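You operate a simulated robot arm through the tools that you are given. There is no shell and no other tool. Be economical: measure what you need, move in short steps, check, and stop when the job is done.

You run a simulated two-armed robot. Do the job below in one go: nothing can be reset, and whatever is moved stays where it is left.

TASK
Put the 25 uF round capacitor from the top of the trolley on the table of the banding machine and the 12 uF round capacitor on the top of the packing bench. Take the plastic spacer on the top of the frame bench and put it away on the top of the near cart. Pick up the blue can with one hand, pass it to the other hand and put it on the fourth shelf from the bottom of the green rack. Take the blue clip of station two and leave it on top of the green clips box. Turn the collar of the blue wrench to 20 Nm. Any order will do. Set down upright: round capacitor, blue can, blue clip of station two.

The check looks at the end state, three seconds after you hand in, the way a careful person would. Anything else that was tipped, shoved, dropped, spilled or broken makes it a failure.

THE ROBOT
Two 7-joint arms with fingered hands on one trunk, on a base that drives. Base frame: it is fixed to the floor where the robot stands at the start and does not move with it; the origin is under the middle of the robot, x ahead of it, y to its left, z up; the surface under the hand at the start is at about z = 0.85. Units: m, rad, N and s.
The left shoulder is at the start at [0.02, 0.123, 1.187], the right one opposite. With the tool pointing down near the work surface each hand reaches from about 0.1 to 0.5 m from the robot's upright axis, wherever it stands, measured 20 degrees to its own side. Places, roughly: blue can [-1.25, -7.5, 0.5]; blue clip of station two (5x3x5 cm) [3.2, -11.1, 0.7]; collar of the blue wrench [1.5, -7.9, 0.9]; fourth shelf of the green rack [-1.2, -7, 1.3]; green clips box [2.5, -9.5, 0.75]; plastic spacer (6x6x5 cm) [0.4, -2.7, 0.8]; round capacitor [0.5, 0.25, 1]; table of the banding machine [4.6, -0.3, 0.8]; top of the near cart [2.2, -9.4, 0.8]; top of the packing bench [2.5, -0.2, 0.9]. Payload 2.4 kg a hand.
The TCP of each hand is the grasp point between the finger pads, 0.017 m short of the fingertips. In the tool frame z runs along the fingers and y along their closing line. The gripper opens to 0.088 m. The gripper's body begins 0.047 m behind the TCP. The gripper is a hand of 3 fingers: y runs from the thumb to the fingers, the wrist lies at [0, 0, -0.165] in the tool frame, and closing takes about 1.5 s.
Orientation is that of the tool frame in the base frame, as a unit quaternion [x, y, z, w]. With the fingers straight down and closing along the base's y, the tool's x points along the base's -x, its y along +y and its z along -z.

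THE INTERFACE
- The arms move only by the tool move_arm. It takes "left_moves", "right_moves" or both (then of equal length, played together; a hand with none holds still); each is one flat list of numbers, 7 for each row, row after row: the turn, a rotation vector about the base's x, y, z in units of 6 degrees (1.0 is 6 degrees), then the shift along the base's x, y, z in units of 20 mm (1.0 is 20 mm), then the finger opening in m, from 0 to 0.088. In form: [rx, ry, rz, dx, dy, dz, claw, rx, ry, rz, dx, dy, dz, claw, ...]. A call has 1 to 8 rows; each row shifts and turns the commanded pose from where the row before left it. A call with a number of a shift or a turn outside -1 to 1 is refused whole. Each row takes 0.2 s and may step no farther than 0.05 m and 0.15 rad from the row before; otherwise, or with a gripper value out of range, the whole call is refused. A pose out of reach is approached as far as the arm can. The call stops where the force on the tool passes 40 N (or 10 N more than at its start, if that is more) or the arm is blocked; 0.2 s more then pass. The fingers move at their own pace (about 0.045 m/s each) and stop on an object; they squeeze with about 22 N. The grip force told is the motor's: it shows also when the fingers shut on nothing. Time passes only in rows, and 0.2 s behind the last, so rows that do not move let the fingers close. The reply holds the time, the measured pose of the TCP, the force on the tool along the base axes, the opening and the grip force, in the units named above and with some noise, with the torque about the TCP (base axes, N m) and any sound that the robot's microphone picked up.
- Cameras (640 x 400 px; columns grow to the right, rows downward): "scene" is now at [0.0409, 0.0159, 1.6234]; the picture's right is [0.25, -0.97, 0.00], its down [-0.87, -0.22, -0.44] and it looks along [0.43, 0.11, -0.90] (base axes); focal length 279 px, centre (320, 200). "left" rides on the left gripper at [-0.052, 0.004, -0.066] in its tool frame; the picture's right is [-0.08, -1.00, 0.00], its down [0.78, -0.07, -0.62] and it looks along [0.62, -0.05, 0.78] (tool axes); focal length 243 px, centre (320, 200). "right" rides on the right gripper at [0.052, 0.004, -0.066] in its tool frame; the picture's right is [-0.08, 1.00, 0.00], its down [-0.78, -0.07, -0.62] and it looks along [-0.62, -0.05, 0.78] (tool axes); focal length 243 px, centre (320, 200). There is no depth. A picture from a camera that has moved, and an enlarged one, comes with that camera's place and axes in the base frame and with its lens.
- grab_frame(camera): a new picture of that camera. The clock stands still meanwhile.
- slide_trunk(by): slides the trunk up (or, below 0, down) by that many m; the arms and the scene camera ride with it, the base frame stays. It gives what a move gives, with no picture.
- steer(legs): drives the robot by 1 to 6 legs, each [ahead, left, turn to the left] in m, m and rad, along the robot's own axes; the way and the turn of a leg run together, so that a leg with both is an arc; at most 1.5 m and 3.142 rad a leg. The arms and the cameras ride along, it lands a little off, and it stops where it bumps. It gives what a move gives.
- grasp_type(shape, hand): the hand has 3 fingers and takes this shape, open, in about a second: jaw (thumb against the fingers, like two jaws); tri (thumb and two fingers); tip (a fingertip pinch); poke (one finger out to press); point (the index stretched); flat (the hand flat); cup (the hand cupped); fist (a fist). The gripper value then closes the fingers along that shape, each until it touches; the sizes above hold for jaw. It gives what a move gives, with no picture.
- pan_tilt(pan, tilt): turns the head with the scene camera to pan (to the left, within 2.094 rad either way) and tilt (down, from -0.506 to 1.204), counted from straight ahead of the robot. It gives what a move gives.
- enlarge(camera, box): a new picture of the part [left, top, right, bottom] of that camera's present view, enlarged. The clock stands still meanwhile.
- sign_off(): hands the job in; it is judged then, once.

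Go step by step. Nothing tells you exact positions but the pictures and the camera data: compare them with the known pose of the tool, close in by small moves and look again before you grip or let go. The budget is 186 turns and 158 pictures, counting those below and the enlarged ones. Unless the task says otherwise, let go and move clear before handing in.

The tools are called after "Request:" as name(argument=value, ...) on one line, values as JSON. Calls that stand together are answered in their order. move_arm: Moves the arms, as the interface text tells. Its arguments: {"type":"object","properties":{"left_moves":{"type":"array","items":{"type":"number"}},"right_moves":{"type":"array","items":{"type":"number"}}},"required":[]} The other tools are called the same way: slide_trunk (by) slides the trunk up or down; grasp_type (shape, hand) gives the hand a shape; steer (legs) drives the base; pan_tilt (pan, tilt) turns the head that bears the scene camera; grab_frame (camera) takes a picture; enlarge (camera, box) takes an enlarged picture of a part of a camera's view; sign_off () hands the job in.

At the start:

```text
time_s: 0.0
left_eef_pos: [0.2939, 0.2028, 1.1092]
left_tcp_rot: [-0.001, 1.0, 0.0, -0.001]
left_contact_force: [0.1, -0.1, 0.3]
left_wrist_torque: [0.0, -0.03, 0.0]
left_gripper_width: 0.0879
left_gripper_force: 0.1
left_shape: jaw
right_eef_pos: [0.3259, -0.0193, 1.0603]
right_tcp_rot: [0.0, 1.0, 0.0, 0.001]
right_contact_force: [0.0, 0.6, 0.3]
right_wrist_torque: [0.03, -0.03, 0.01]
right_gripper_width: 0.088
right_gripper_force: 0.1
right_shape: jaw
trunk travel left (down, up): [-0.4, 0.43]
robot x, y, heading: [-0.0013, 0.0012, 0.0]
head pan, tilt: [0.253, 1.112]
```

scene: 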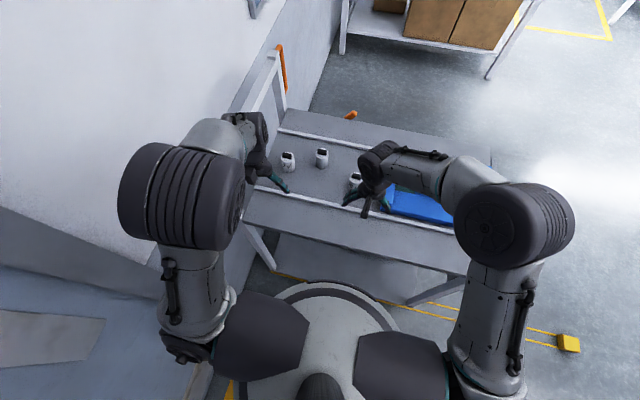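
right: 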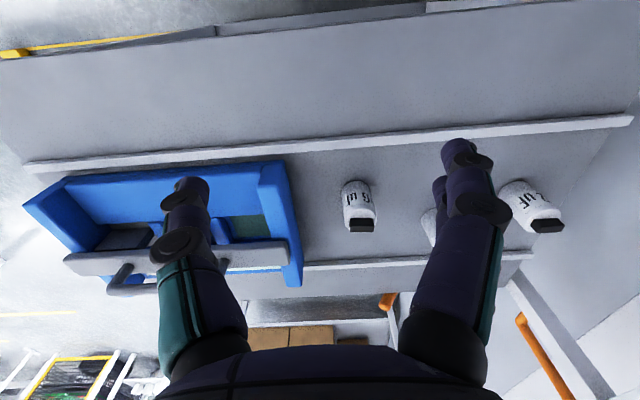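
left: 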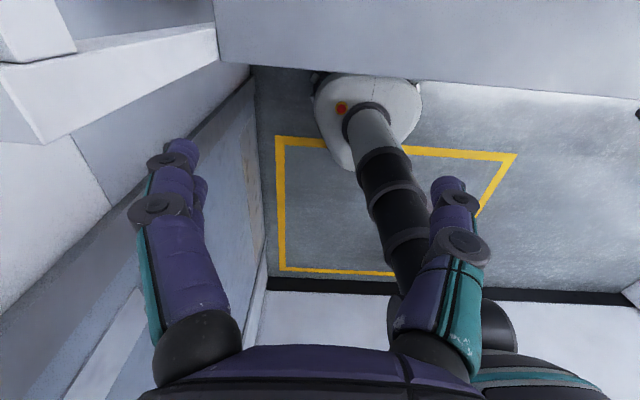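

I see a trolley ahead with three round white capacitors and a blue tray. First I look closer to read their labels.

Request:
enlarge(camera="scene", box=[230, 80, 500, 250])

Request:
enlarge(camera="right", box=[320, 130, 600, 300])

```text
2.35 times, centred on (365, 165) of scene
camera zoom: at [0.0409, 0.0159, 1.6234], right [0.25, -0.97, 0.0], down [-0.87, -0.22, -0.44], along [0.43, 0.11, -0.9], focal length 656 px, centre (214, 282)
```

zoom: 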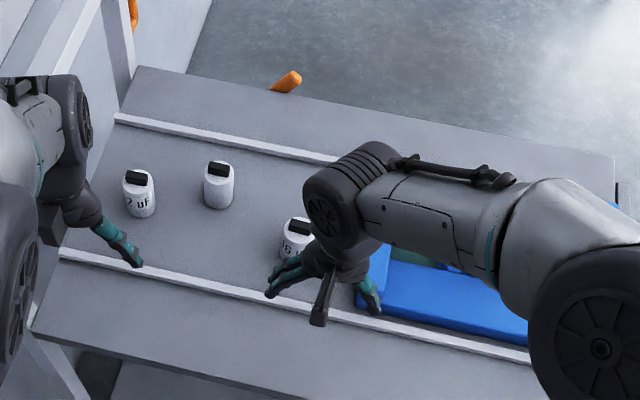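

```text
2.29 times, centred on (460, 215) of right
camera zoom: at [0.2731, -0.0131, 1.1256], right [0.08, 1.0, 0.0], down [0.78, -0.07, 0.62], along [0.62, -0.05, -0.78], focal length 555 px, centre (0, 166)
```

zoom: 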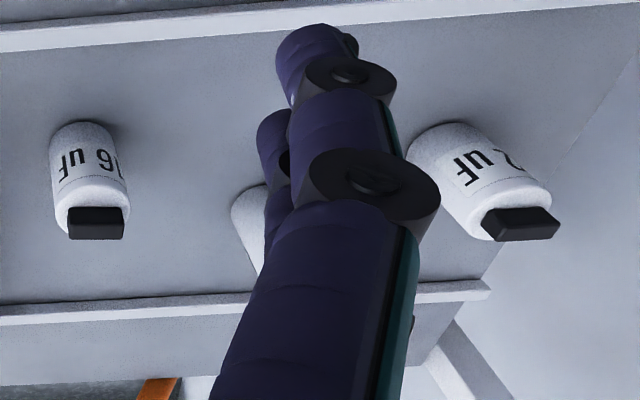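

Three capacitors: "?2 uF" at about (0.49, 0.23), an unlabelled-from-here one at (0.52, 0.13), "16/96 uF" at (0.465, 0.017). I shift the right hand to read the labels without the finger in the way.

Request:
move_arm(right_moves=[0, 0, 0, -0.5, 0.9, 1, 0.088, 0, 0, 0, -0.5, 0.9, 1, 0.088, 0, 0, 0, -0.5, 0.9, 1, 0.088, 0, 0, 0, -0.5, 0.9, 1, 0.088])

Request:
grab_frame(camera="right")

```text
time_s: 1.0
left_eef_pos: [0.293, 0.2045, 1.1105]
left_tcp_rot: [0.0, 1.0, 0.0, 0.0]
left_contact_force: [0.2, 0.3, -0.5]
left_wrist_torque: [0.02, -0.02, -0.01]
left_gripper_width: 0.088
left_gripper_force: 0.1
left_shape: jaw
right_eef_pos: [0.286, 0.0537, 1.1405]
right_tcp_rot: [0.0, 1.0, 0.0, 0.0]
right_contact_force: [-1.1, -0.4, 0.5]
right_wrist_torque: [-0.03, 0.01, -0.01]
right_gripper_width: 0.0878
right_gripper_force: 0.1
right_shape: jaw
trunk travel left (down, up): [-0.4, 0.43]
robot x, y, heading: [0.0053, 0.001, 0.002]
head pan, tilt: [0.253, 1.112]
```

```text
152 pictures are left
camera right: at [0.233, 0.0593, 1.2061], right [0.08, 1.0, 0.0], down [0.78, -0.07, 0.62], along [0.62, -0.05, -0.78], focal length 243 px, centre (320, 200)
```

right: 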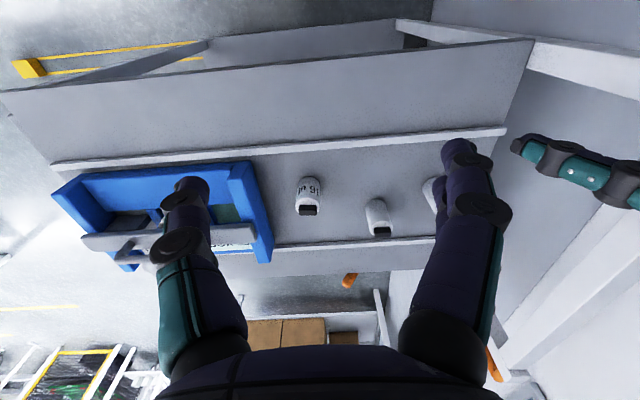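

The middle capacitor shows no label from this side. I zoom in on each.

Request:
enlarge(camera="scene", box=[270, 140, 370, 200])

Request:
enlarge(camera="right", box=[280, 160, 440, 260])

```text
6.40 times, centred on (320, 170) of scene
camera zoom: at [0.0407, 0.0163, 1.6234], right [0.25, -0.97, 0.0], down [-0.87, -0.22, -0.44], along [0.43, 0.11, -0.9], focal length 1785 px, centre (320, 392)
```

zoom: 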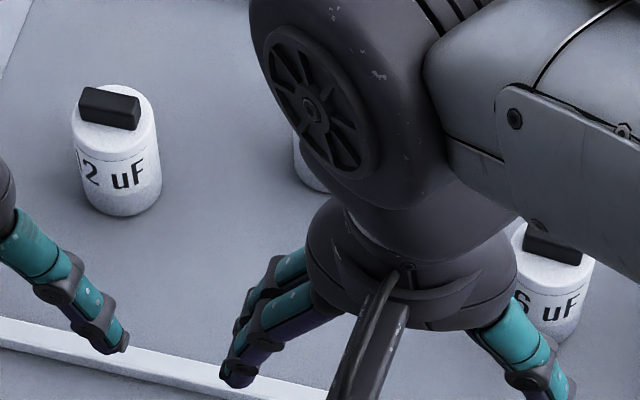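

```text
4.00 times, centred on (360, 210) of right
camera zoom: at [0.233, 0.0593, 1.2061], right [0.08, 1.0, 0.0], down [0.78, -0.07, 0.62], along [0.62, -0.05, -0.78], focal length 970 px, centre (160, 160)
```

zoom: 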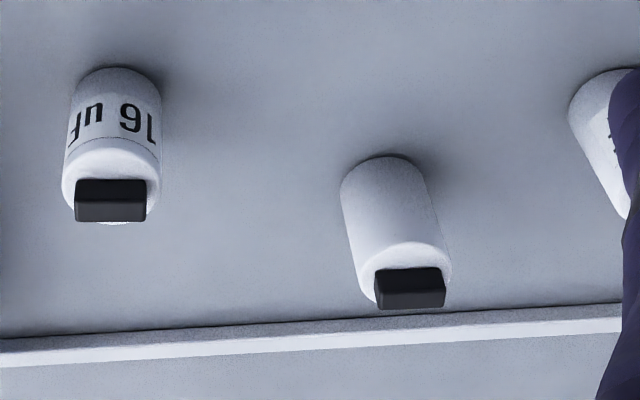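

The left one is 12 uF, the right one 16 uF, so the middle should be 25 uF (I will check its label in hand). I check the trolley's front edge and legs for driving room.

Request:
enlarge(camera="scene", box=[220, 180, 540, 380])

Request:
pan_tilt(pan=-0.2, tilt=0.4)

Request:
grab_frame(camera="scene")

Request:
grab_frame(camera="left")

```text
2.00 times, centred on (380, 280) of scene
camera zoom: at [0.0407, 0.0163, 1.6234], right [0.25, -0.97, 0.0], down [-0.87, -0.22, -0.44], along [0.43, 0.11, -0.9], focal length 558 px, centre (200, 40)
```

zoom: 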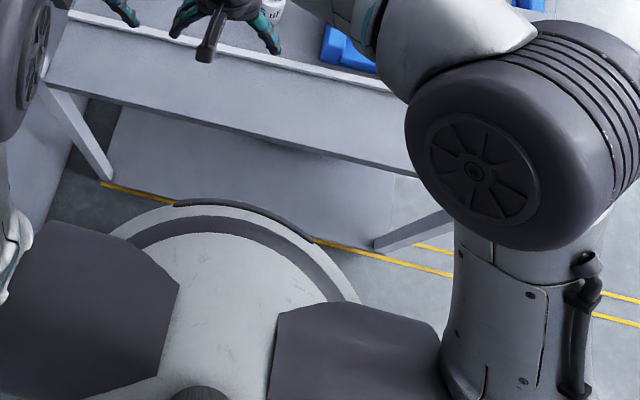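

```text
time_s: 2.1
left_eef_pos: [0.2937, 0.2043, 1.1099]
left_tcp_rot: [0.0, 1.0, 0.0, 0.0]
left_contact_force: [0.6, 0.0, -0.4]
left_wrist_torque: [-0.02, -0.01, -0.01]
left_gripper_width: 0.0878
left_gripper_force: 0.1
left_shape: jaw
right_eef_pos: [0.2863, 0.052, 1.1422]
right_tcp_rot: [0.0, 1.0, 0.0, 0.0]
right_contact_force: [0.5, 0.7, 0.5]
right_wrist_torque: [-0.03, 0.05, -0.01]
right_gripper_width: 0.088
right_gripper_force: 0.0
right_shape: jaw
trunk travel left (down, up): [-0.4, 0.43]
robot x, y, heading: [0.0025, -0.002, 0.001]
head pan, tilt: [-0.201, 0.4]
```

```text
148 pictures are left
camera scene: at [0.0714, -0.018, 1.6809], right [-0.2, -0.98, 0.0], down [-0.38, 0.08, -0.92], along [0.9, -0.18, -0.39], focal length 279 px, centre (320, 200)
```

scene: 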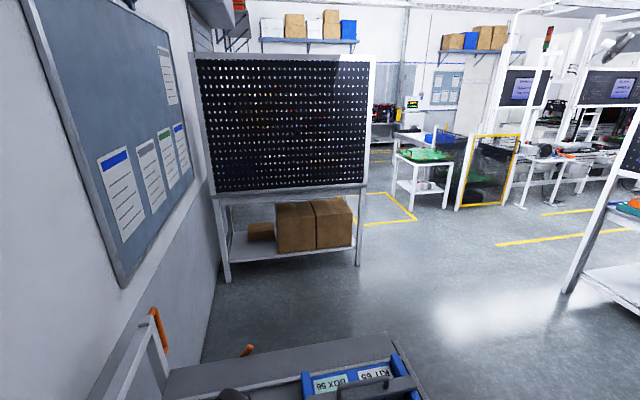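

```text
147 pictures are left
camera left: at [0.346, 0.2083, 1.1762], right [0.08, -1.0, 0.0], down [-0.78, -0.07, 0.62], along [-0.62, -0.05, -0.78], focal length 243 px, centre (320, 200)
```

left: 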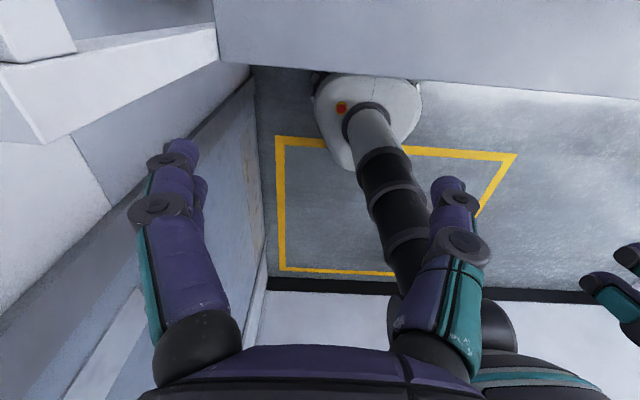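

The base almost touches the trolley, so I won't drive ahead; I will reach with hands tilted forward. Left hand first: tilt 40° and come over the front rail towards the 12 uF.

Request:
move_arm(left_moves=[0, -0.83, 0, 0.65, 0.2, -0.5, 0.075, 0, -0.83, 0, 0.65, 0.2, -0.5, 0.075, 0, -0.83, 0, 0.65, 0.2, -0.5, 0.075, 0, -0.83, 0, 0.65, 0.2, -0.5, 0.075, 0, -0.83, 0, 0.65, 0.2, -0.5, 0.075, 0, -0.83, 0, 0.65, 0.2, -0.5, 0.075, 0, -0.83, 0, 0.65, 0.2, -0.5, 0.075, 0, -0.83, 0, 0.65, 0.2, -0.5, 0.075], right_moves=[0, 0, 0, 0, -0.9, 0, 0.075, 0, 0, 0, 0, -0.9, 0, 0.075, 0, 0, 0, 0, -0.9, 0, 0.075, 0, 0, 0, 0, -0.9, 0, 0.075, 0, 0, 0, 0, -0.9, 0, 0.075, 0, 0, 0, 0, -0.9, 0, 0.075, 0, 0, 0, 0, -0.9, 0, 0.075, 0, 0, 0, 0, -0.9, 0, 0.075])

Request:
pan_tilt(pan=0.25, tilt=1.0)

Request:
grab_frame(camera="scene")

Request:
grab_frame(camera="right")

```text
time_s: 3.9
left_eef_pos: [0.3979, 0.2355, 1.0292]
left_tcp_rot: [0.0, 0.94, 0.0, 0.341]
left_contact_force: [0.1, -0.2, -0.3]
left_wrist_torque: [-0.01, -0.03, 0.01]
left_gripper_width: 0.0751
left_gripper_force: 0.0
left_shape: jaw
right_eef_pos: [0.2853, -0.0913, 1.1395]
right_tcp_rot: [0.0, 1.0, 0.0, 0.0]
right_contact_force: [-0.1, -0.3, -0.3]
right_wrist_torque: [-0.01, 0.01, 0.01]
right_gripper_width: 0.0751
right_gripper_force: 0.0
right_shape: jaw
trunk travel left (down, up): [-0.4, 0.43]
robot x, y, heading: [-0.003, -0.0025, -0.0]
head pan, tilt: [-0.201, 0.4]
```

```text
time_s: 4.9
left_eef_pos: [0.3976, 0.2363, 1.0314]
left_tcp_rot: [0.0, 0.94, 0.0, 0.341]
left_contact_force: [-0.1, 0.2, 0.2]
left_wrist_torque: [0.0, 0.01, 0.02]
left_gripper_width: 0.0749
left_gripper_force: 0.1
left_shape: jaw
right_eef_pos: [0.2851, -0.0914, 1.1403]
right_tcp_rot: [0.0, 1.0, 0.0, 0.0]
right_contact_force: [0.5, -0.4, -1.1]
right_wrist_torque: [0.0, 0.02, -0.05]
right_gripper_width: 0.0751
right_gripper_force: 0.0
right_shape: jaw
trunk travel left (down, up): [-0.4, 0.43]
robot x, y, heading: [-0.0007, 0.0034, 0.002]
head pan, tilt: [0.25, 1.0]
```

```text
146 pictures are left
camera scene: at [0.0481, 0.0175, 1.6308], right [0.25, -0.97, 0.0], down [-0.82, -0.21, -0.54], along [0.52, 0.13, -0.84], focal length 279 px, centre (320, 200)
```

scene: 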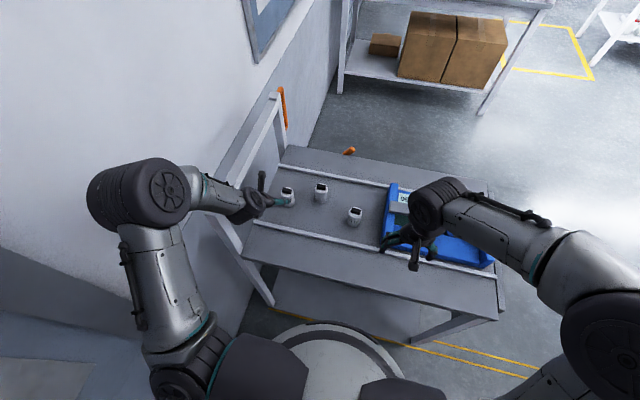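

```text
145 pictures are left
camera right: at [0.233, -0.085, 1.2054], right [0.08, 1.0, 0.0], down [0.78, -0.07, 0.62], along [0.62, -0.05, -0.78], focal length 243 px, centre (320, 200)
```

right: 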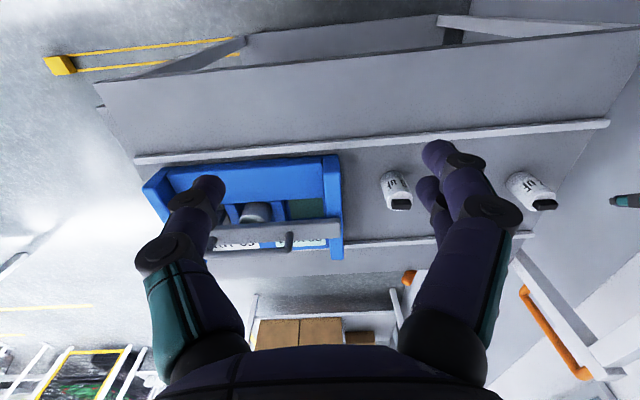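

The left hand is near the 12 uF. I zoom in to measure.

Request:
enlarge(camera="scene", box=[240, 160, 370, 240])

Request:
enlarge(camera="right", box=[370, 130, 640, 300])

```text
4.92 times, centred on (305, 200) of scene
camera zoom: at [0.0481, 0.0175, 1.6308], right [0.25, -0.97, 0.0], down [-0.82, -0.21, -0.54], along [0.52, 0.13, -0.84], focal length 1373 px, centre (394, 200)
```

zoom: 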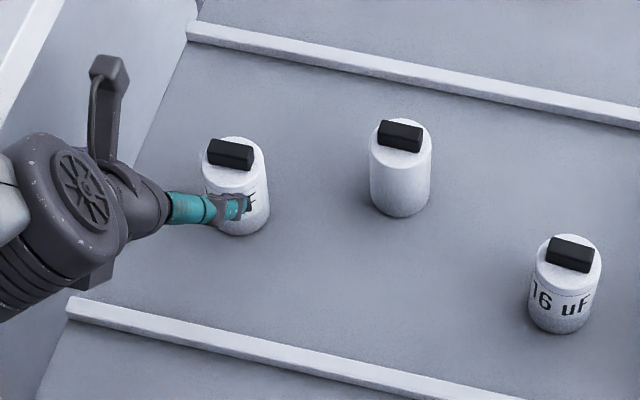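

```text
2.35 times, centred on (505, 215) of right
camera zoom: at [0.233, -0.085, 1.2054], right [0.08, 1.0, 0.0], down [0.78, -0.07, 0.62], along [0.62, -0.05, -0.78], focal length 571 px, centre (-115, 165)
```

zoom: 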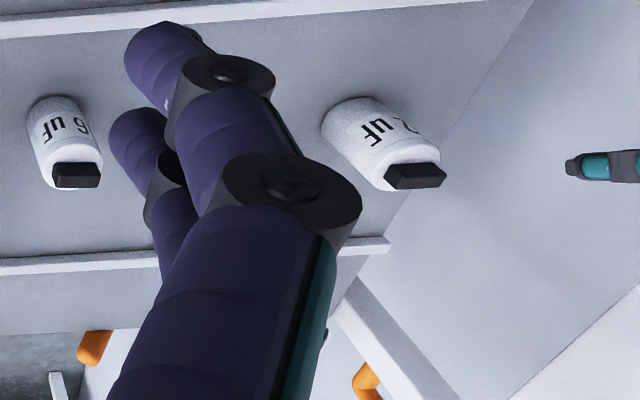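

12 uF taken at about (0.497, 0.238), base at z 0.85. I bring the open left hand around it and look.

Request:
move_arm(left_moves=[0, 0, 0, 0.62, 0.02, -0.89, 0.08, 0, 0, 0, 0.62, 0.02, -0.89, 0.08, 0, 0, 0, 0.62, 0.02, -0.89, 0.08, 0, 0, 0, 0.62, 0.02, -0.89, 0.08, 0, 0, 0, 0.62, 0.02, -0.89, 0.08, 0, 0, 0, 0.62, 0.02, -0.89, 0.08, 0, 0, 0, 0.62, 0.02, -0.89, 0.08])

Request:
enlarge(camera="scene", box=[240, 150, 370, 230])

Request:
grab_frame(camera="left")

```text
time_s: 6.5
left_eef_pos: [0.4857, 0.2387, 0.9061]
left_tcp_rot: [-0.001, 0.94, 0.0, 0.34]
left_contact_force: [-0.4, 0.2, 0.1]
left_wrist_torque: [-0.01, 0.06, -0.02]
left_gripper_width: 0.08
left_gripper_force: 0.1
left_shape: jaw
right_eef_pos: [0.2859, -0.0906, 1.139]
right_tcp_rot: [0.0, 1.0, 0.0, -0.001]
right_contact_force: [0.4, 0.2, 0.1]
right_wrist_torque: [-0.01, 0.04, 0.03]
right_gripper_width: 0.0751
right_gripper_force: 0.0
right_shape: jaw
trunk travel left (down, up): [-0.4, 0.43]
robot x, y, heading: [0.0018, 0.0011, 0.003]
head pan, tilt: [0.25, 1.0]
```

```text
4.92 times, centred on (305, 190) of scene
camera zoom: at [0.0484, 0.0176, 1.6307], right [0.25, -0.97, 0.0], down [-0.82, -0.21, -0.54], along [0.52, 0.13, -0.84], focal length 1373 px, centre (394, 249)
```

zoom: 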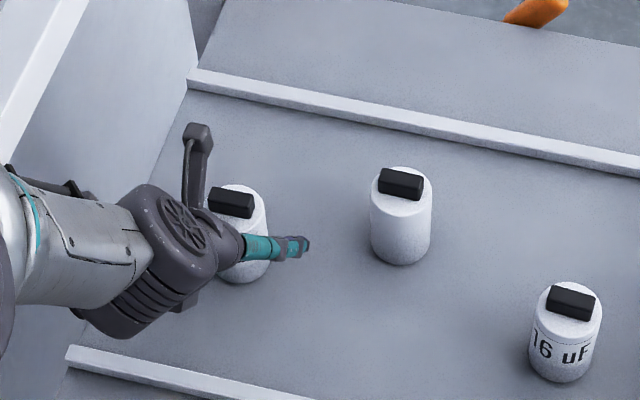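

```text
141 pictures are left
camera left: at [0.4831, 0.243, 0.9897], right [0.07, -1.0, 0.05], down [-1.0, -0.07, -0.02], along [0.03, -0.05, -1.0], focal length 243 px, centre (320, 200)
```

left: 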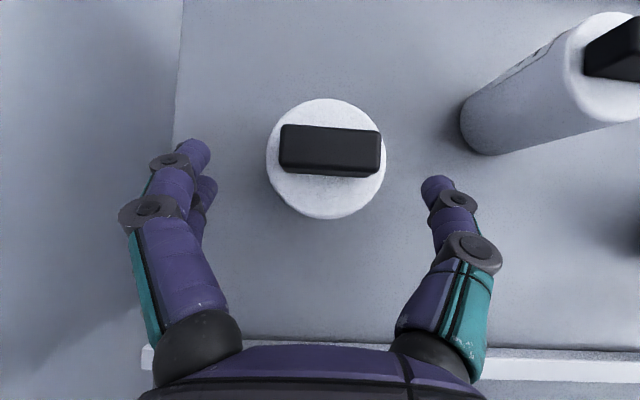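

The cap is centred between the fingers at about (0.500, 0.237). I go in 15 mm ahead and 18 mm down, then close.

Request:
move_arm(left_moves=[0, 0, 0, 0.36, -0.03, -0.45, 0.08, 0, 0, 0, 0.36, -0.03, -0.45, 0.08, 0, 0, 0, 0, 0, 0, 0.03, 0, 0, 0, 0, 0, 0, 0.02, 0, 0, 0, 0, 0, 0, 0.02, 0, 0, 0, 0, 0, 0, 0.02, 0, 0, 0, 0, 0, 0, 0.02])

Request:
grab_frame(camera="left")

```text
time_s: 8.1
left_eef_pos: [0.4983, 0.2373, 0.8882]
left_tcp_rot: [0.0, 0.94, 0.0, 0.341]
left_contact_force: [0.5, -0.9, 0.4]
left_wrist_torque: [-0.01, 0.0, 0.02]
left_gripper_width: 0.0276
left_gripper_force: 22.1
left_shape: jaw
right_eef_pos: [0.2848, -0.0904, 1.1393]
right_tcp_rot: [-0.001, 1.0, 0.0, -0.001]
right_contact_force: [0.4, 0.2, 0.2]
right_wrist_torque: [0.04, 0.0, 0.0]
right_gripper_width: 0.0751
right_gripper_force: 0.1
right_shape: jaw
trunk travel left (down, up): [-0.4, 0.43]
robot x, y, heading: [-0.0012, 0.0016, -0.002]
head pan, tilt: [0.25, 1.0]
```

```text
140 pictures are left
camera left: at [0.4973, 0.2421, 0.9716], right [0.07, -1.0, 0.05], down [-1.0, -0.07, -0.02], along [0.03, -0.05, -1.0], focal length 243 px, centre (320, 200)
```

left: 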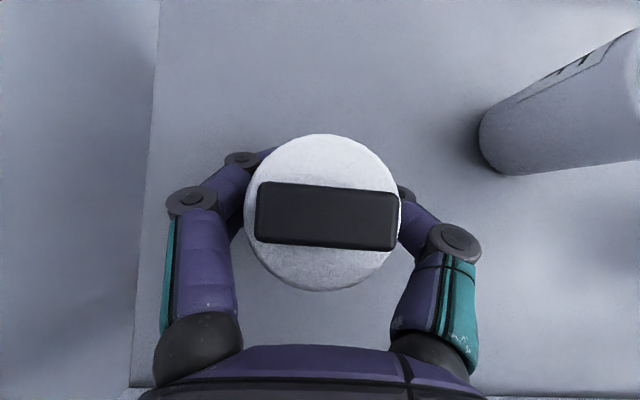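

Gripped at 22 N. I lift, check, and draw back over the rail.

Request:
move_arm(left_moves=[0, 0, 0, 0, 0, 1, 0.02, 0, 0, 0, 0, 0, 1, 0.02, 0, 0, 0, 0, 0, 1, 0.02, 0, 0, 0, -0.5, 0, 1, 0.02, 0, 0, 0, -1, 0, 1, 0.02, 0, 0, 0, -1, 0, 1, 0.02, 0, 0, 0, -1, 0, 1, 0.02, 0, 0, 0, -1, 0, 1, 0.02])

Request:
grab_frame(camera="scene")

```text
time_s: 9.9
left_eef_pos: [0.4066, 0.238, 1.0475]
left_tcp_rot: [0.0, 0.94, 0.001, 0.34]
left_contact_force: [-0.9, 0.3, -1.2]
left_wrist_torque: [-0.01, -0.01, 0.01]
left_gripper_width: 0.027
left_gripper_force: 22.3
left_shape: jaw
right_eef_pos: [0.2856, -0.0916, 1.1403]
right_tcp_rot: [0.0, 1.0, 0.0, 0.001]
right_contact_force: [0.4, -0.2, 0.7]
right_wrist_torque: [0.02, 0.01, -0.03]
right_gripper_width: 0.0754
right_gripper_force: 0.0
right_shape: jaw
trunk travel left (down, up): [-0.4, 0.43]
robot x, y, heading: [-0.0038, -0.0012, -0.003]
head pan, tilt: [0.25, 1.0]
```

```text
139 pictures are left
camera scene: at [0.0476, 0.0175, 1.6307], right [0.25, -0.97, 0.0], down [-0.82, -0.21, -0.54], along [0.52, 0.13, -0.84], focal length 279 px, centre (320, 200)
```

scene: 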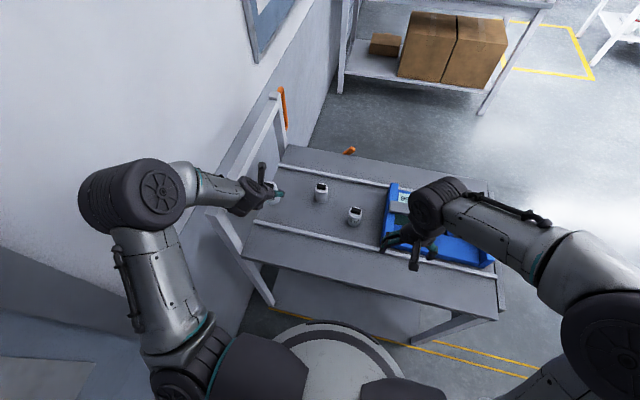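

The 12 uF is held. The left hand draws back while the right hand tilts forward for the middle capacitor.

Request:
move_arm(left_moves=[0, 0, 0, -0.5, -0.1, 0.3, 0.02, 0, 0, 0, -0.5, -0.1, 0.3, 0.02, 0, 0, 0, -0.5, -0.1, 0.3, 0.02, 0, 0, 0, -0.5, -0.1, 0.3, 0.02, 0, 0, 0, -0.5, -0.1, 0.3, 0.02, 0, 0, 0, -0.5, -0.1, 0.3, 0.02, 0, 0, 0, -0.5, -0.1, 0.3, 0.02, 0, 0, 0, -0.5, -0.1, 0.3, 0.02], right_moves=[0, -1, 0, 0.47, 0.69, -0.37, 0.08, 0, -1, 0, 0.47, 0.69, -0.37, 0.08, 0, -1, 0, 0.47, 0.69, -0.37, 0.08, 0, -1, 0, 0.47, 0.69, -0.37, 0.08, 0, -1, 0, 0.47, 0.69, -0.37, 0.08, 0, -1, 0, 0.47, 0.69, -0.37, 0.08, 0, -1, 0, 0.47, 0.69, -0.37, 0.08, 0, -1, 0, 0.47, 0.69, -0.37, 0.08])

Request:
move_arm(right_moves=[0, 0, 0.56, 0.675, 0.5, -0.75, 0.08, 0, 0, 0.56, 0.675, 0.5, -0.75, 0.08, 0, 0, 0.56, 0.675, 0.5, -0.75, 0.08, 0, 0, 0.56, 0.675, 0.5, -0.75, 0.08, 0, 0, 0.56, 0.675, 0.5, -0.75, 0.08, 0, 0, 0.56, 0.675, 0.5, -0.75, 0.08, 0, 0, 0.56, 0.675, 0.5, -0.75, 0.08, 0, 0, 0.56, 0.675, 0.5, -0.75, 0.08])

Request:
grab_frame(camera="right")

Request:
grab_frame(camera="scene")

```text
time_s: 11.7
left_eef_pos: [0.3287, 0.2211, 1.0962]
left_tcp_rot: [-0.001, 0.94, 0.0, 0.341]
left_contact_force: [-0.6, -0.1, -0.8]
left_wrist_torque: [-0.03, -0.01, -0.01]
left_gripper_width: 0.0271
left_gripper_force: 21.9
left_shape: jaw
right_eef_pos: [0.3599, 0.0206, 1.0809]
right_tcp_rot: [0.0, 0.913, 0.0, 0.407]
right_contact_force: [-0.2, -1.1, 0.2]
right_wrist_torque: [0.01, 0.0, -0.02]
right_gripper_width: 0.0797
right_gripper_force: 0.0
right_shape: jaw
trunk travel left (down, up): [-0.4, 0.43]
robot x, y, heading: [-0.0004, -0.002, 0.002]
head pan, tilt: [0.25, 1.0]
```

```text
time_s: 13.5
left_eef_pos: [0.3291, 0.2211, 1.0956]
left_tcp_rot: [0.0, 0.94, 0.0, 0.34]
left_contact_force: [0.0, -1.0, -0.8]
left_wrist_torque: [0.02, 0.0, -0.03]
left_gripper_width: 0.0269
left_gripper_force: 21.7
left_shape: jaw
right_eef_pos: [0.4693, 0.1004, 0.9612]
right_tcp_rot: [-0.213, 0.888, 0.095, 0.395]
right_contact_force: [-0.2, -0.2, 0.1]
right_wrist_torque: [-0.02, -0.02, -0.01]
right_gripper_width: 0.0796
right_gripper_force: 0.0
right_shape: jaw
trunk travel left (down, up): [-0.4, 0.43]
robot x, y, heading: [-0.004, -0.001, -0.0]
head pan, tilt: [0.25, 1.0]
```

```text
138 pictures are left
camera right: at [0.3923, 0.0673, 0.9655], right [-0.4, 0.91, 0.06], down [0.08, -0.03, 1.0], along [0.91, 0.4, -0.06], focal length 243 px, centre (320, 200)
```

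right: 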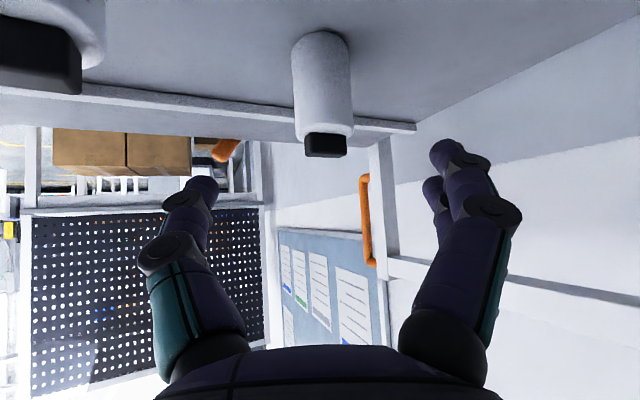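

```text
137 pictures are left
camera scene: at [0.0485, 0.0178, 1.6307], right [0.25, -0.97, 0.0], down [-0.82, -0.21, -0.54], along [0.52, 0.13, -0.84], focal length 279 px, centre (320, 200)
```

scene: 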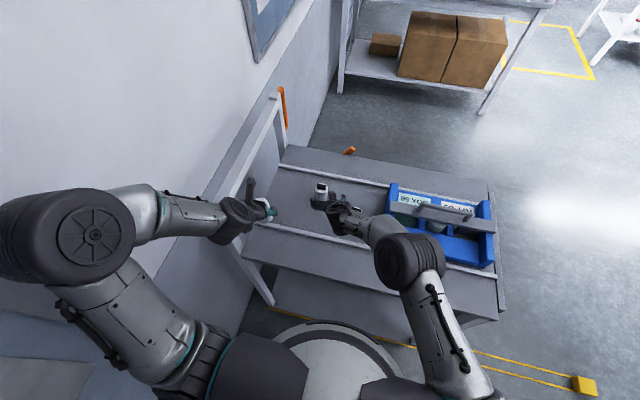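

The middle capacitor is centred between the right fingers, about 75 mm ahead. I go in four rows and look.

Request:
move_arm(right_moves=[0, 0, 0, 0.84, 0.43, -0.91, 0.08, 0, 0, 0, 0.84, 0.43, -0.91, 0.08, 0, 0, 0, 0.84, 0.43, -0.91, 0.08])

Request:
grab_frame(camera="right")

Request:
enlarge(camera="scene", box=[270, 160, 400, 240])

```text
time_s: 14.3
left_eef_pos: [0.3284, 0.2224, 1.0966]
left_tcp_rot: [0.0, 0.94, 0.0, 0.34]
left_contact_force: [0.4, 0.2, -1.6]
left_wrist_torque: [0.03, -0.03, 0.02]
left_gripper_width: 0.0271
left_gripper_force: 22.6
left_shape: jaw
right_eef_pos: [0.4915, 0.1111, 0.9363]
right_tcp_rot: [-0.213, 0.889, 0.095, 0.395]
right_contact_force: [-0.6, -0.5, -1.2]
right_wrist_torque: [-0.02, -0.02, -0.02]
right_gripper_width: 0.0799
right_gripper_force: 0.0
right_shape: jaw
right hand out of reach, approached as far as the arm can: row 2, 3
trunk travel left (down, up): [-0.4, 0.43]
robot x, y, heading: [0.0016, 0.0013, 0.003]
head pan, tilt: [0.25, 1.0]
```

```text
136 pictures are left
camera right: at [0.4147, 0.0787, 0.9412], right [-0.4, 0.91, 0.06], down [0.09, -0.03, 1.0], along [0.91, 0.4, -0.07], focal length 243 px, centre (320, 200)
```

right: 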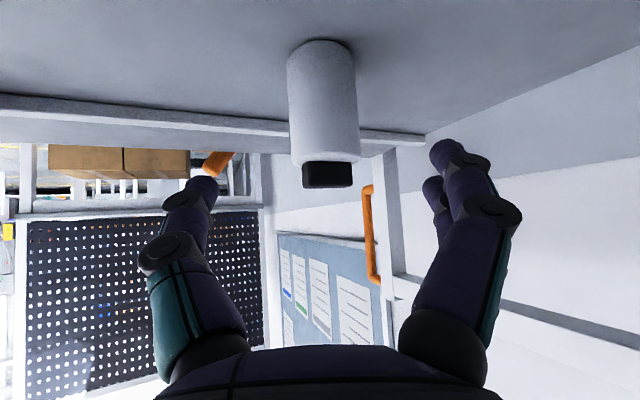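

```text
4.92 times, centred on (335, 200) of scene
camera zoom: at [0.0484, 0.0178, 1.6307], right [0.25, -0.97, 0.0], down [-0.82, -0.21, -0.54], along [0.52, 0.13, -0.84], focal length 1373 px, centre (246, 200)
```

zoom: 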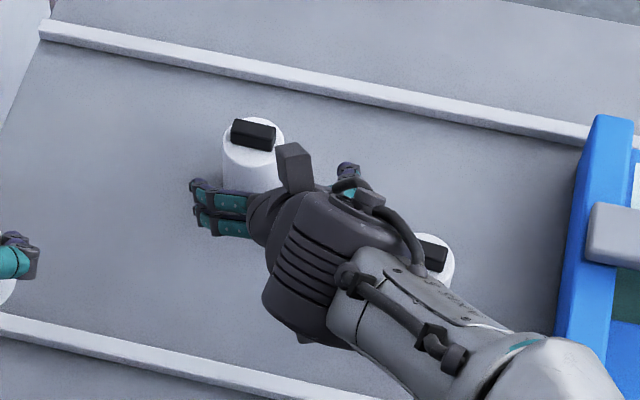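

The right arm stops short of reach by about 5 cm. I raise the hand, lower the trunk to gain reach, and try again.

Request:
move_arm(right_moves=[0, 0, 0, -0.5, -0.2, 1, 0.08, 0, 0, 0, -0.5, -0.2, 1, 0.08, 0, 0, 0, -0.5, -0.2, 1, 0.08, 0, 0, 0, -0.5, -0.2, 1, 0.08, 0, 0, 0, 0, 0, 1, 0.08, 0, 0, 0, 0, 0, 1, 0.08, 0, 0, 0, 0, 0, 1, 0.08])

Request:
slide_trunk(by=-0.13)

```text
time_s: 15.9
left_eef_pos: [0.3285, 0.2214, 1.0953]
left_tcp_rot: [0.0, 0.94, 0.0, 0.341]
left_contact_force: [-1.5, 0.5, -1.0]
left_wrist_torque: [-0.01, 0.0, -0.01]
left_gripper_width: 0.0267
left_gripper_force: 22.1
left_shape: jaw
right_eef_pos: [0.4507, 0.0942, 1.0787]
right_tcp_rot: [-0.212, 0.889, 0.094, 0.396]
right_contact_force: [0.0, 0.3, -0.3]
right_wrist_torque: [-0.01, 0.0, -0.01]
right_gripper_width: 0.0797
right_gripper_force: 0.1
right_shape: jaw
trunk travel left (down, up): [-0.4, 0.43]
robot x, y, heading: [0.001, -0.0019, -0.004]
head pan, tilt: [0.25, 1.0]
```

```text
time_s: 17.4
left_eef_pos: [0.3295, 0.2207, 0.9659]
left_tcp_rot: [0.0, 0.94, 0.0, 0.34]
left_contact_force: [0.5, 0.8, -1.8]
left_wrist_torque: [-0.02, 0.0, 0.01]
left_gripper_width: 0.027
left_gripper_force: 22.0
left_shape: jaw
right_eef_pos: [0.4521, 0.0961, 0.9473]
right_tcp_rot: [-0.213, 0.888, 0.095, 0.395]
right_contact_force: [0.7, 1.0, -0.2]
right_wrist_torque: [-0.02, 0.02, -0.01]
right_gripper_width: 0.0798
right_gripper_force: 0.0
right_shape: jaw
trunk travel left (down, up): [-0.27, 0.56]
robot x, y, heading: [0.0007, 0.0002, 0.004]
head pan, tilt: [0.25, 1.0]
```

Now I extend again toward the middle capacitor.

Request:
move_arm(right_moves=[0, 0, 0, 0.84, 0.4, -0.6, 0.08, 0, 0, 0, 0.84, 0.4, -0.6, 0.08, 0, 0, 0, 0.84, 0.4, -0.6, 0.08, 0, 0, 0, 0.84, 0.4, -0.6, 0.08])

Request:
grab_frame(camera="right")

Request:
grab_frame(camera="scene")

```text
time_s: 18.4
left_eef_pos: [0.3283, 0.2209, 0.9659]
left_tcp_rot: [0.0, 0.94, 0.0, 0.34]
left_contact_force: [0.0, 0.1, -1.4]
left_wrist_torque: [-0.01, -0.02, 0.02]
left_gripper_width: 0.0267
left_gripper_force: 22.2
left_shape: jaw
right_eef_pos: [0.5093, 0.1237, 0.9055]
right_tcp_rot: [-0.213, 0.889, 0.095, 0.395]
right_contact_force: [-0.1, -0.3, -0.1]
right_wrist_torque: [0.0, -0.02, 0.01]
right_gripper_width: 0.0797
right_gripper_force: 0.0
right_shape: jaw
right hand out of reach, approached as far as the arm can: row 4
trunk travel left (down, up): [-0.27, 0.56]
robot x, y, heading: [-0.0002, -0.0003, 0.001]
head pan, tilt: [0.25, 1.0]
```

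```text
134 pictures are left
camera right: at [0.4328, 0.0905, 0.9097], right [-0.4, 0.91, 0.06], down [0.09, -0.03, 1.0], along [0.91, 0.4, -0.07], focal length 243 px, centre (320, 200)
```

right: 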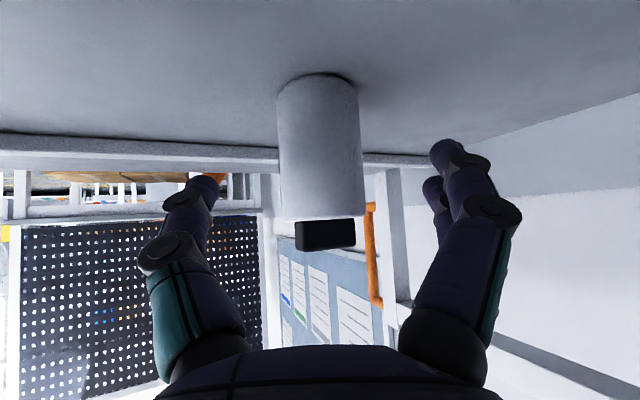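

```text
133 pictures are left
camera scene: at [0.0479, 0.0176, 1.5007], right [0.25, -0.97, 0.0], down [-0.82, -0.21, -0.54], along [0.52, 0.13, -0.84], focal length 279 px, centre (320, 200)
```

scene: 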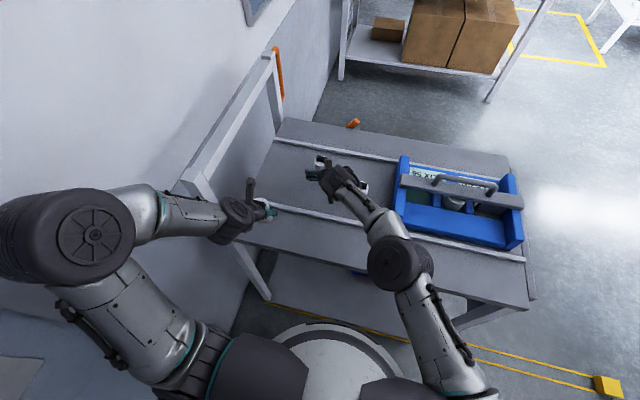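

Still 3 cm short for the right arm, but the left arm can reach the middle one now. So I set the 12 uF down at a spot near the right hand, and let the left hand take the 25 uF.

Request:
move_arm(right_moves=[0, 0, 0, -1, -0.6, 0.8, 0.08, 0, 0, 0, -1, -0.8, 0.8, 0.08, 0, 0, 0, -1, -1, 0.8, 0.08, 0, 0, 0, -1, -1, 0.8, 0.08, 0, 0, 0, -1, -1, 0.5, 0.08, 0, 0, 0, -1, -1, 0.2, 0.08, 0, 0, 0, -1, -1, 0, 0.08, 0, 0, 0, 0, -1, 0, 0.08], left_moves=[0, 0, 0, 0, 0, 0, 0.02, 0, 0, 0, 0, 0, 0, 0.02, 0, 0, 0, 0, 0, 0, 0.02, 0, 0, 0, 0.7, -0.5, 0, 0.02, 0, 0, 0, 0.9, -0.7, 0, 0.02, 0, 0, 0, 1, -0.8, 0, 0.02, 0, 0, 0, 1, -1, 0, 0.02, 0, 0, 0, 1, -1, 0, 0.02])

Request:
move_arm(left_moves=[0, 0, 0, 0.5, 0, -0.8, 0.02, 0, 0, 0, 0.3, 0, -0.8, 0.02, 0, 0, 0, 0, 0, -0.8, 0.02, 0, 0, 0, 0, 0, -0.8, 0.02])

Request:
grab_frame(camera="scene")

Request:
grab_frame(camera="left")

```text
time_s: 20.2
left_eef_pos: [0.4215, 0.1407, 0.9655]
left_tcp_rot: [0.0, 0.94, 0.0, 0.341]
left_contact_force: [0.5, -0.1, -0.8]
left_wrist_torque: [-0.03, 0.0, -0.02]
left_gripper_width: 0.0268
left_gripper_force: 21.5
left_shape: jaw
right_eef_pos: [0.3691, -0.0259, 0.9832]
right_tcp_rot: [-0.212, 0.889, 0.094, 0.396]
right_contact_force: [0.2, 0.0, -0.1]
right_wrist_torque: [0.0, 0.0, -0.01]
right_gripper_width: 0.0798
right_gripper_force: 0.1
right_shape: jaw
trunk travel left (down, up): [-0.27, 0.56]
robot x, y, heading: [-0.0004, -0.0016, -0.001]
head pan, tilt: [0.25, 1.0]
```

```text
time_s: 21.2
left_eef_pos: [0.4366, 0.1415, 0.9022]
left_tcp_rot: [0.001, 0.94, 0.0, 0.34]
left_contact_force: [0.4, -0.7, -0.6]
left_wrist_torque: [-0.03, -0.02, 0.03]
left_gripper_width: 0.0266
left_gripper_force: 21.9
left_shape: jaw
right_eef_pos: [0.3698, -0.0252, 0.982]
right_tcp_rot: [-0.213, 0.888, 0.095, 0.396]
right_contact_force: [0.1, 0.0, 1.5]
right_wrist_torque: [-0.03, 0.01, -0.01]
right_gripper_width: 0.08
right_gripper_force: 0.0
right_shape: jaw
trunk travel left (down, up): [-0.27, 0.56]
robot x, y, heading: [-0.0012, 0.0007, -0.002]
head pan, tilt: [0.25, 1.0]
```

```text
132 pictures are left
camera scene: at [0.0484, 0.0176, 1.5007], right [0.25, -0.97, 0.0], down [-0.82, -0.21, -0.54], along [0.52, 0.13, -0.84], focal length 279 px, centre (320, 200)
```

scene: 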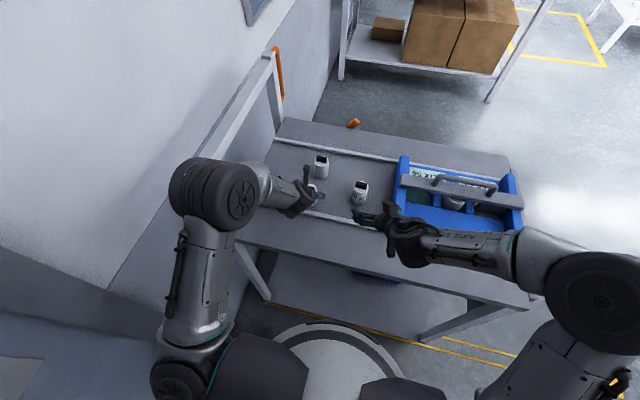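

```text
131 pictures are left
camera left: at [0.4349, 0.1461, 0.9856], right [0.07, -1.0, 0.05], down [-1.0, -0.07, -0.02], along [0.03, -0.05, -1.0], focal length 243 px, centre (320, 200)
```

left: 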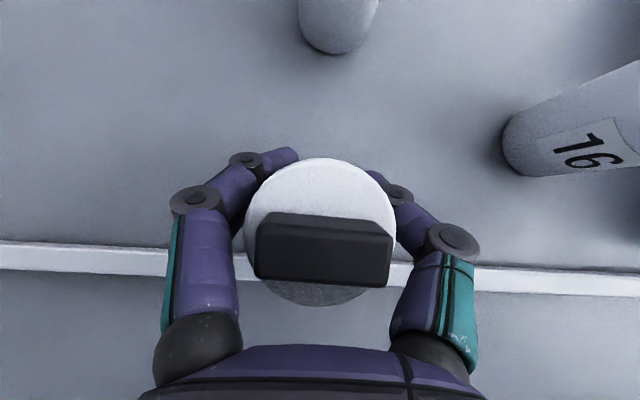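

The cap leans a few degrees in the grip; it will settle flat when released at surface height. I shift 15 mm off the rail, lower to contact height and open.

Request:
move_arm(left_moves=[0, 0, 0, 0.75, 0, 0, 0.02, 0, 0, 0, 0, 0, -0.4, 0.02, 0, 0, 0, 0, 0, -0.35, 0.02, 0, 0, 0, 0, 0, 0, 0.02])

Request:
grab_frame(camera="left")

```text
time_s: 22.2
left_eef_pos: [0.4522, 0.1412, 0.8873]
left_tcp_rot: [0.0, 0.94, 0.001, 0.341]
left_contact_force: [1.4, 0.8, 4.1]
left_wrist_torque: [0.02, 0.04, -0.01]
left_gripper_width: 0.0266
left_gripper_force: 22.5
left_shape: jaw
right_eef_pos: [0.3689, -0.0261, 0.9825]
right_tcp_rot: [-0.212, 0.889, 0.094, 0.396]
right_contact_force: [-0.8, 0.6, 0.3]
right_wrist_torque: [0.0, -0.01, -0.02]
right_gripper_width: 0.0801
right_gripper_force: 0.0
right_shape: jaw
trunk travel left (down, up): [-0.27, 0.56]
robot x, y, heading: [-0.0025, 0.001, 0.001]
head pan, tilt: [0.25, 1.0]
```

```text
130 pictures are left
camera left: at [0.4503, 0.1455, 0.9707], right [0.07, -1.0, 0.05], down [-1.0, -0.07, -0.02], along [0.03, -0.05, -1.0], focal length 243 px, centre (320, 200)
```

left: 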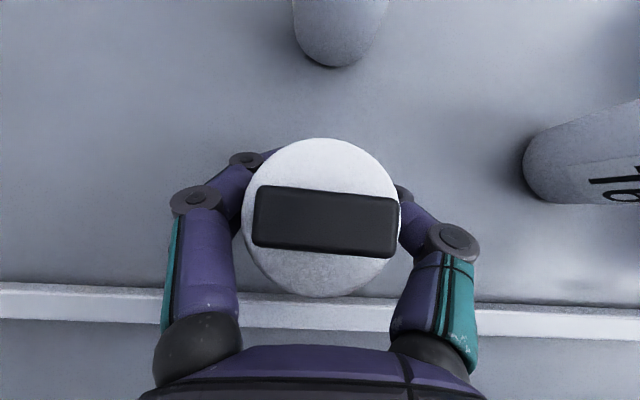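

Contact felt, cap upright again. I open and back off along the tool.

Request:
move_arm(left_moves=[0, 0, 0, 0, 0, 0, 0.05, 0, 0, 0, 0, 0, 0, 0.082, 0, 0, 0, 0, 0, 0, 0.082, 0, 0, 0, 0, 0, 0, 0.082, 0, 0, 0, -0.64, 0, 0.77, 0.082, 0, 0, 0, -0.64, 0, 0.77, 0.082, 0, 0, 0, -0.64, 0, 0.77, 0.082, 0, 0, 0, -0.3, 0.3, 0.9, 0.082])

Request:
grab_frame(camera="left")

Request:
grab_frame(camera="scene")

```text
time_s: 24.1
left_eef_pos: [0.4057, 0.1473, 0.9514]
left_tcp_rot: [0.0, 0.94, 0.0, 0.34]
left_contact_force: [-0.5, 0.7, -0.6]
left_wrist_torque: [-0.03, 0.04, 0.01]
left_gripper_width: 0.0819
left_gripper_force: 0.1
left_shape: jaw
right_eef_pos: [0.3702, -0.0254, 0.9831]
right_tcp_rot: [-0.213, 0.889, 0.095, 0.395]
right_contact_force: [1.1, 0.4, -0.4]
right_wrist_torque: [0.01, 0.0, 0.0]
right_gripper_width: 0.0802
right_gripper_force: 0.1
right_shape: jaw
trunk travel left (down, up): [-0.27, 0.56]
robot x, y, heading: [0.0004, -0.0011, 0.001]
head pan, tilt: [0.25, 1.0]
```

```text
129 pictures are left
camera left: at [0.4047, 0.152, 1.0351], right [0.07, -1.0, 0.05], down [-1.0, -0.07, -0.02], along [0.03, -0.05, -1.0], focal length 243 px, centre (320, 200)
```

left: 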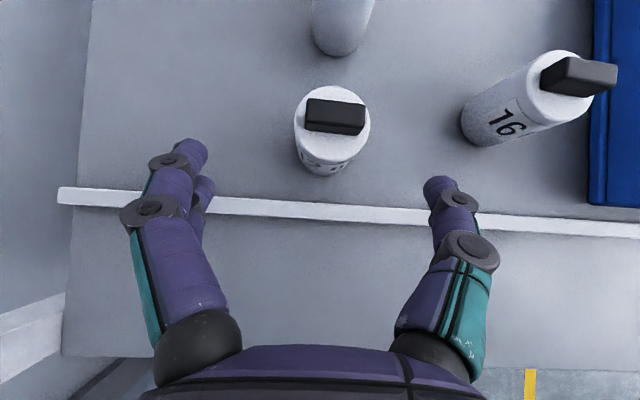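

```text
128 pictures are left
camera scene: at [0.0479, 0.0174, 1.5007], right [0.25, -0.97, 0.0], down [-0.82, -0.21, -0.54], along [0.52, 0.13, -0.84], focal length 279 px, centre (320, 200)
```

scene: 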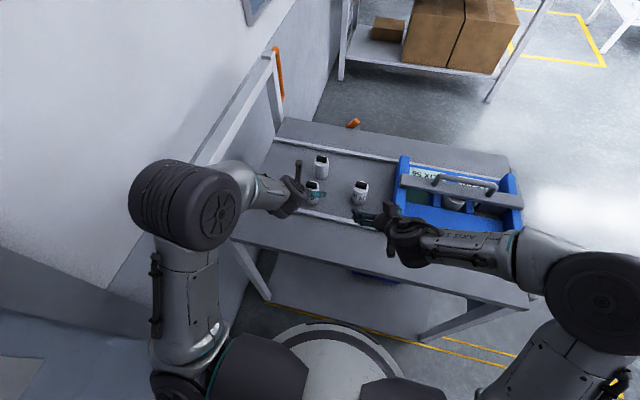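

The 12 uF stands upright at (0.452, 0.141). The left hand makes room and the right hand comes in to take it.

Request:
move_arm(left_moves=[0, 0, 0, -0.5, 0.9, 0.7, 0.082, 0, 0, 0, -0.5, 0.9, 0.7, 0.082, 0, 0, 0, -0.5, 0.9, 0.7, 0.082, 0, 0, 0, -0.5, 0.9, 0.7, 0.082, 0, 0, 0, -0.5, 0.9, 0.7, 0.082, 0, 0, 0, -0.5, 0.5, 0.7, 0.082, 0, 0, 0, 0, 0, 0, 0.082, 0, 0, 0, 0, 0, 0, 0.082], right_moves=[0, 0, 0, 0, 0.86, -0.22, 0.08, 0, 0, 0, 0, 0.86, -0.22, 0.08, 0, 0, 0, 0, 0.86, -0.22, 0.08, 0, 0, 0, 0, 0.86, -0.22, 0.08, 0, 0, 0, 0, 0.86, -0.22, 0.08, 0, 0, 0, 0.3, 0.86, -0.22, 0.08, 0, 0, 0, 0.4, 0.86, -0.22, 0.08, 0, 0, 0, 0.4, 0.86, -0.22, 0.08])

Request:
grab_frame(camera="right")

Request:
enlarge(camera="scene", box=[260, 140, 420, 240])

```text
time_s: 25.9
left_eef_pos: [0.3481, 0.2484, 1.036]
left_tcp_rot: [0.0, 0.94, -0.001, 0.341]
left_contact_force: [0.0, 0.1, 0.0]
left_wrist_torque: [0.01, -0.01, 0.0]
left_gripper_width: 0.082
left_gripper_force: 0.0
left_shape: jaw
left hand out of reach, approached as far as the arm can: row 5
right_eef_pos: [0.3915, 0.1138, 0.9467]
right_tcp_rot: [-0.213, 0.889, 0.094, 0.395]
right_contact_force: [-0.3, 0.0, 0.0]
right_wrist_torque: [-0.02, 0.0, 0.0]
right_gripper_width: 0.0798
right_gripper_force: 0.2
right_shape: jaw
trunk travel left (down, up): [-0.27, 0.56]
robot x, y, heading: [0.0006, 0.0011, 0.005]
head pan, tilt: [0.25, 1.0]
```

```text
127 pictures are left
camera right: at [0.3148, 0.081, 0.9527], right [-0.4, 0.91, 0.06], down [0.08, -0.03, 1.0], along [0.91, 0.4, -0.06], focal length 243 px, centre (320, 200)
```

right: 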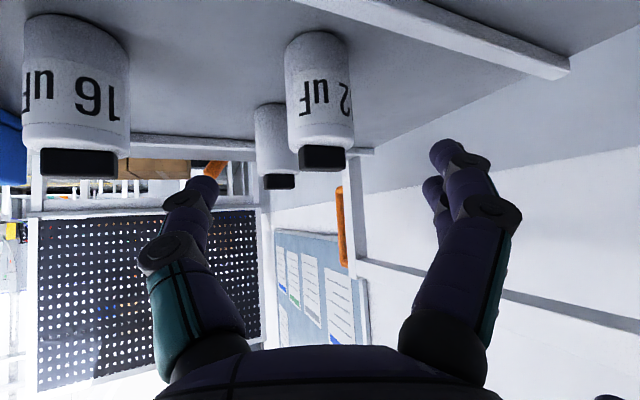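

```text
4.00 times, centred on (340, 190) of scene
camera zoom: at [0.048, 0.0181, 1.5007], right [0.25, -0.97, 0.0], down [-0.82, -0.21, -0.54], along [0.52, 0.13, -0.84], focal length 1116 px, centre (240, 240)
```

zoom: 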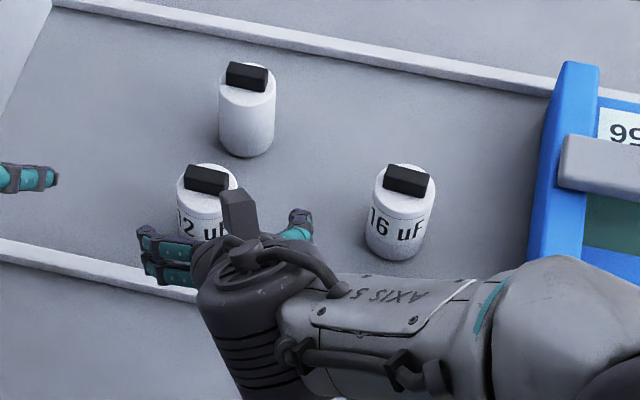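

Label "12 uF" confirmed; the cap is centred. I go in and close.

Request:
move_arm(right_moves=[0, 0, 0, 0.75, 0.34, -0.74, 0.082, 0, 0, 0, 0.75, 0.34, -0.74, 0.082, 0, 0, 0, 0.75, 0.34, -0.74, 0.082, 0, 0, 0, 0.75, 0.34, -0.74, 0.082, 0, 0, 0, 0, 0, 0, 0.04, 0, 0, 0, 0, 0, 0, 0.02, 0, 0, 0, 0, 0, 0, 0.02, 0, 0, 0, 0, 0, 0, 0.02])

Request:
grab_frame(camera="right")

```text
time_s: 27.6
left_eef_pos: [0.3488, 0.2487, 1.0353]
left_tcp_rot: [0.0, 0.94, 0.0, 0.341]
left_contact_force: [1.1, -0.5, -0.6]
left_wrist_torque: [0.02, -0.02, 0.03]
left_gripper_width: 0.0818
left_gripper_force: 0.0
left_shape: jaw
right_eef_pos: [0.4525, 0.14, 0.8891]
right_tcp_rot: [-0.213, 0.889, 0.095, 0.395]
right_contact_force: [-0.9, -0.3, 2.1]
right_wrist_torque: [0.0, 0.0, -0.04]
right_gripper_width: 0.0126
right_gripper_force: 12.9
right_shape: jaw
trunk travel left (down, up): [-0.27, 0.56]
robot x, y, heading: [-0.001, -0.0006, -0.0]
head pan, tilt: [0.25, 1.0]
```

```text
125 pictures are left
camera right: at [0.3759, 0.1074, 0.8937], right [-0.4, 0.91, 0.06], down [0.08, -0.03, 1.0], along [0.91, 0.4, -0.06], focal length 243 px, centre (320, 200)
```

right: 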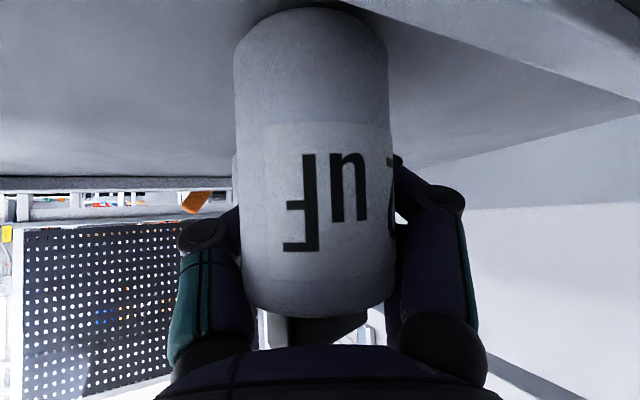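

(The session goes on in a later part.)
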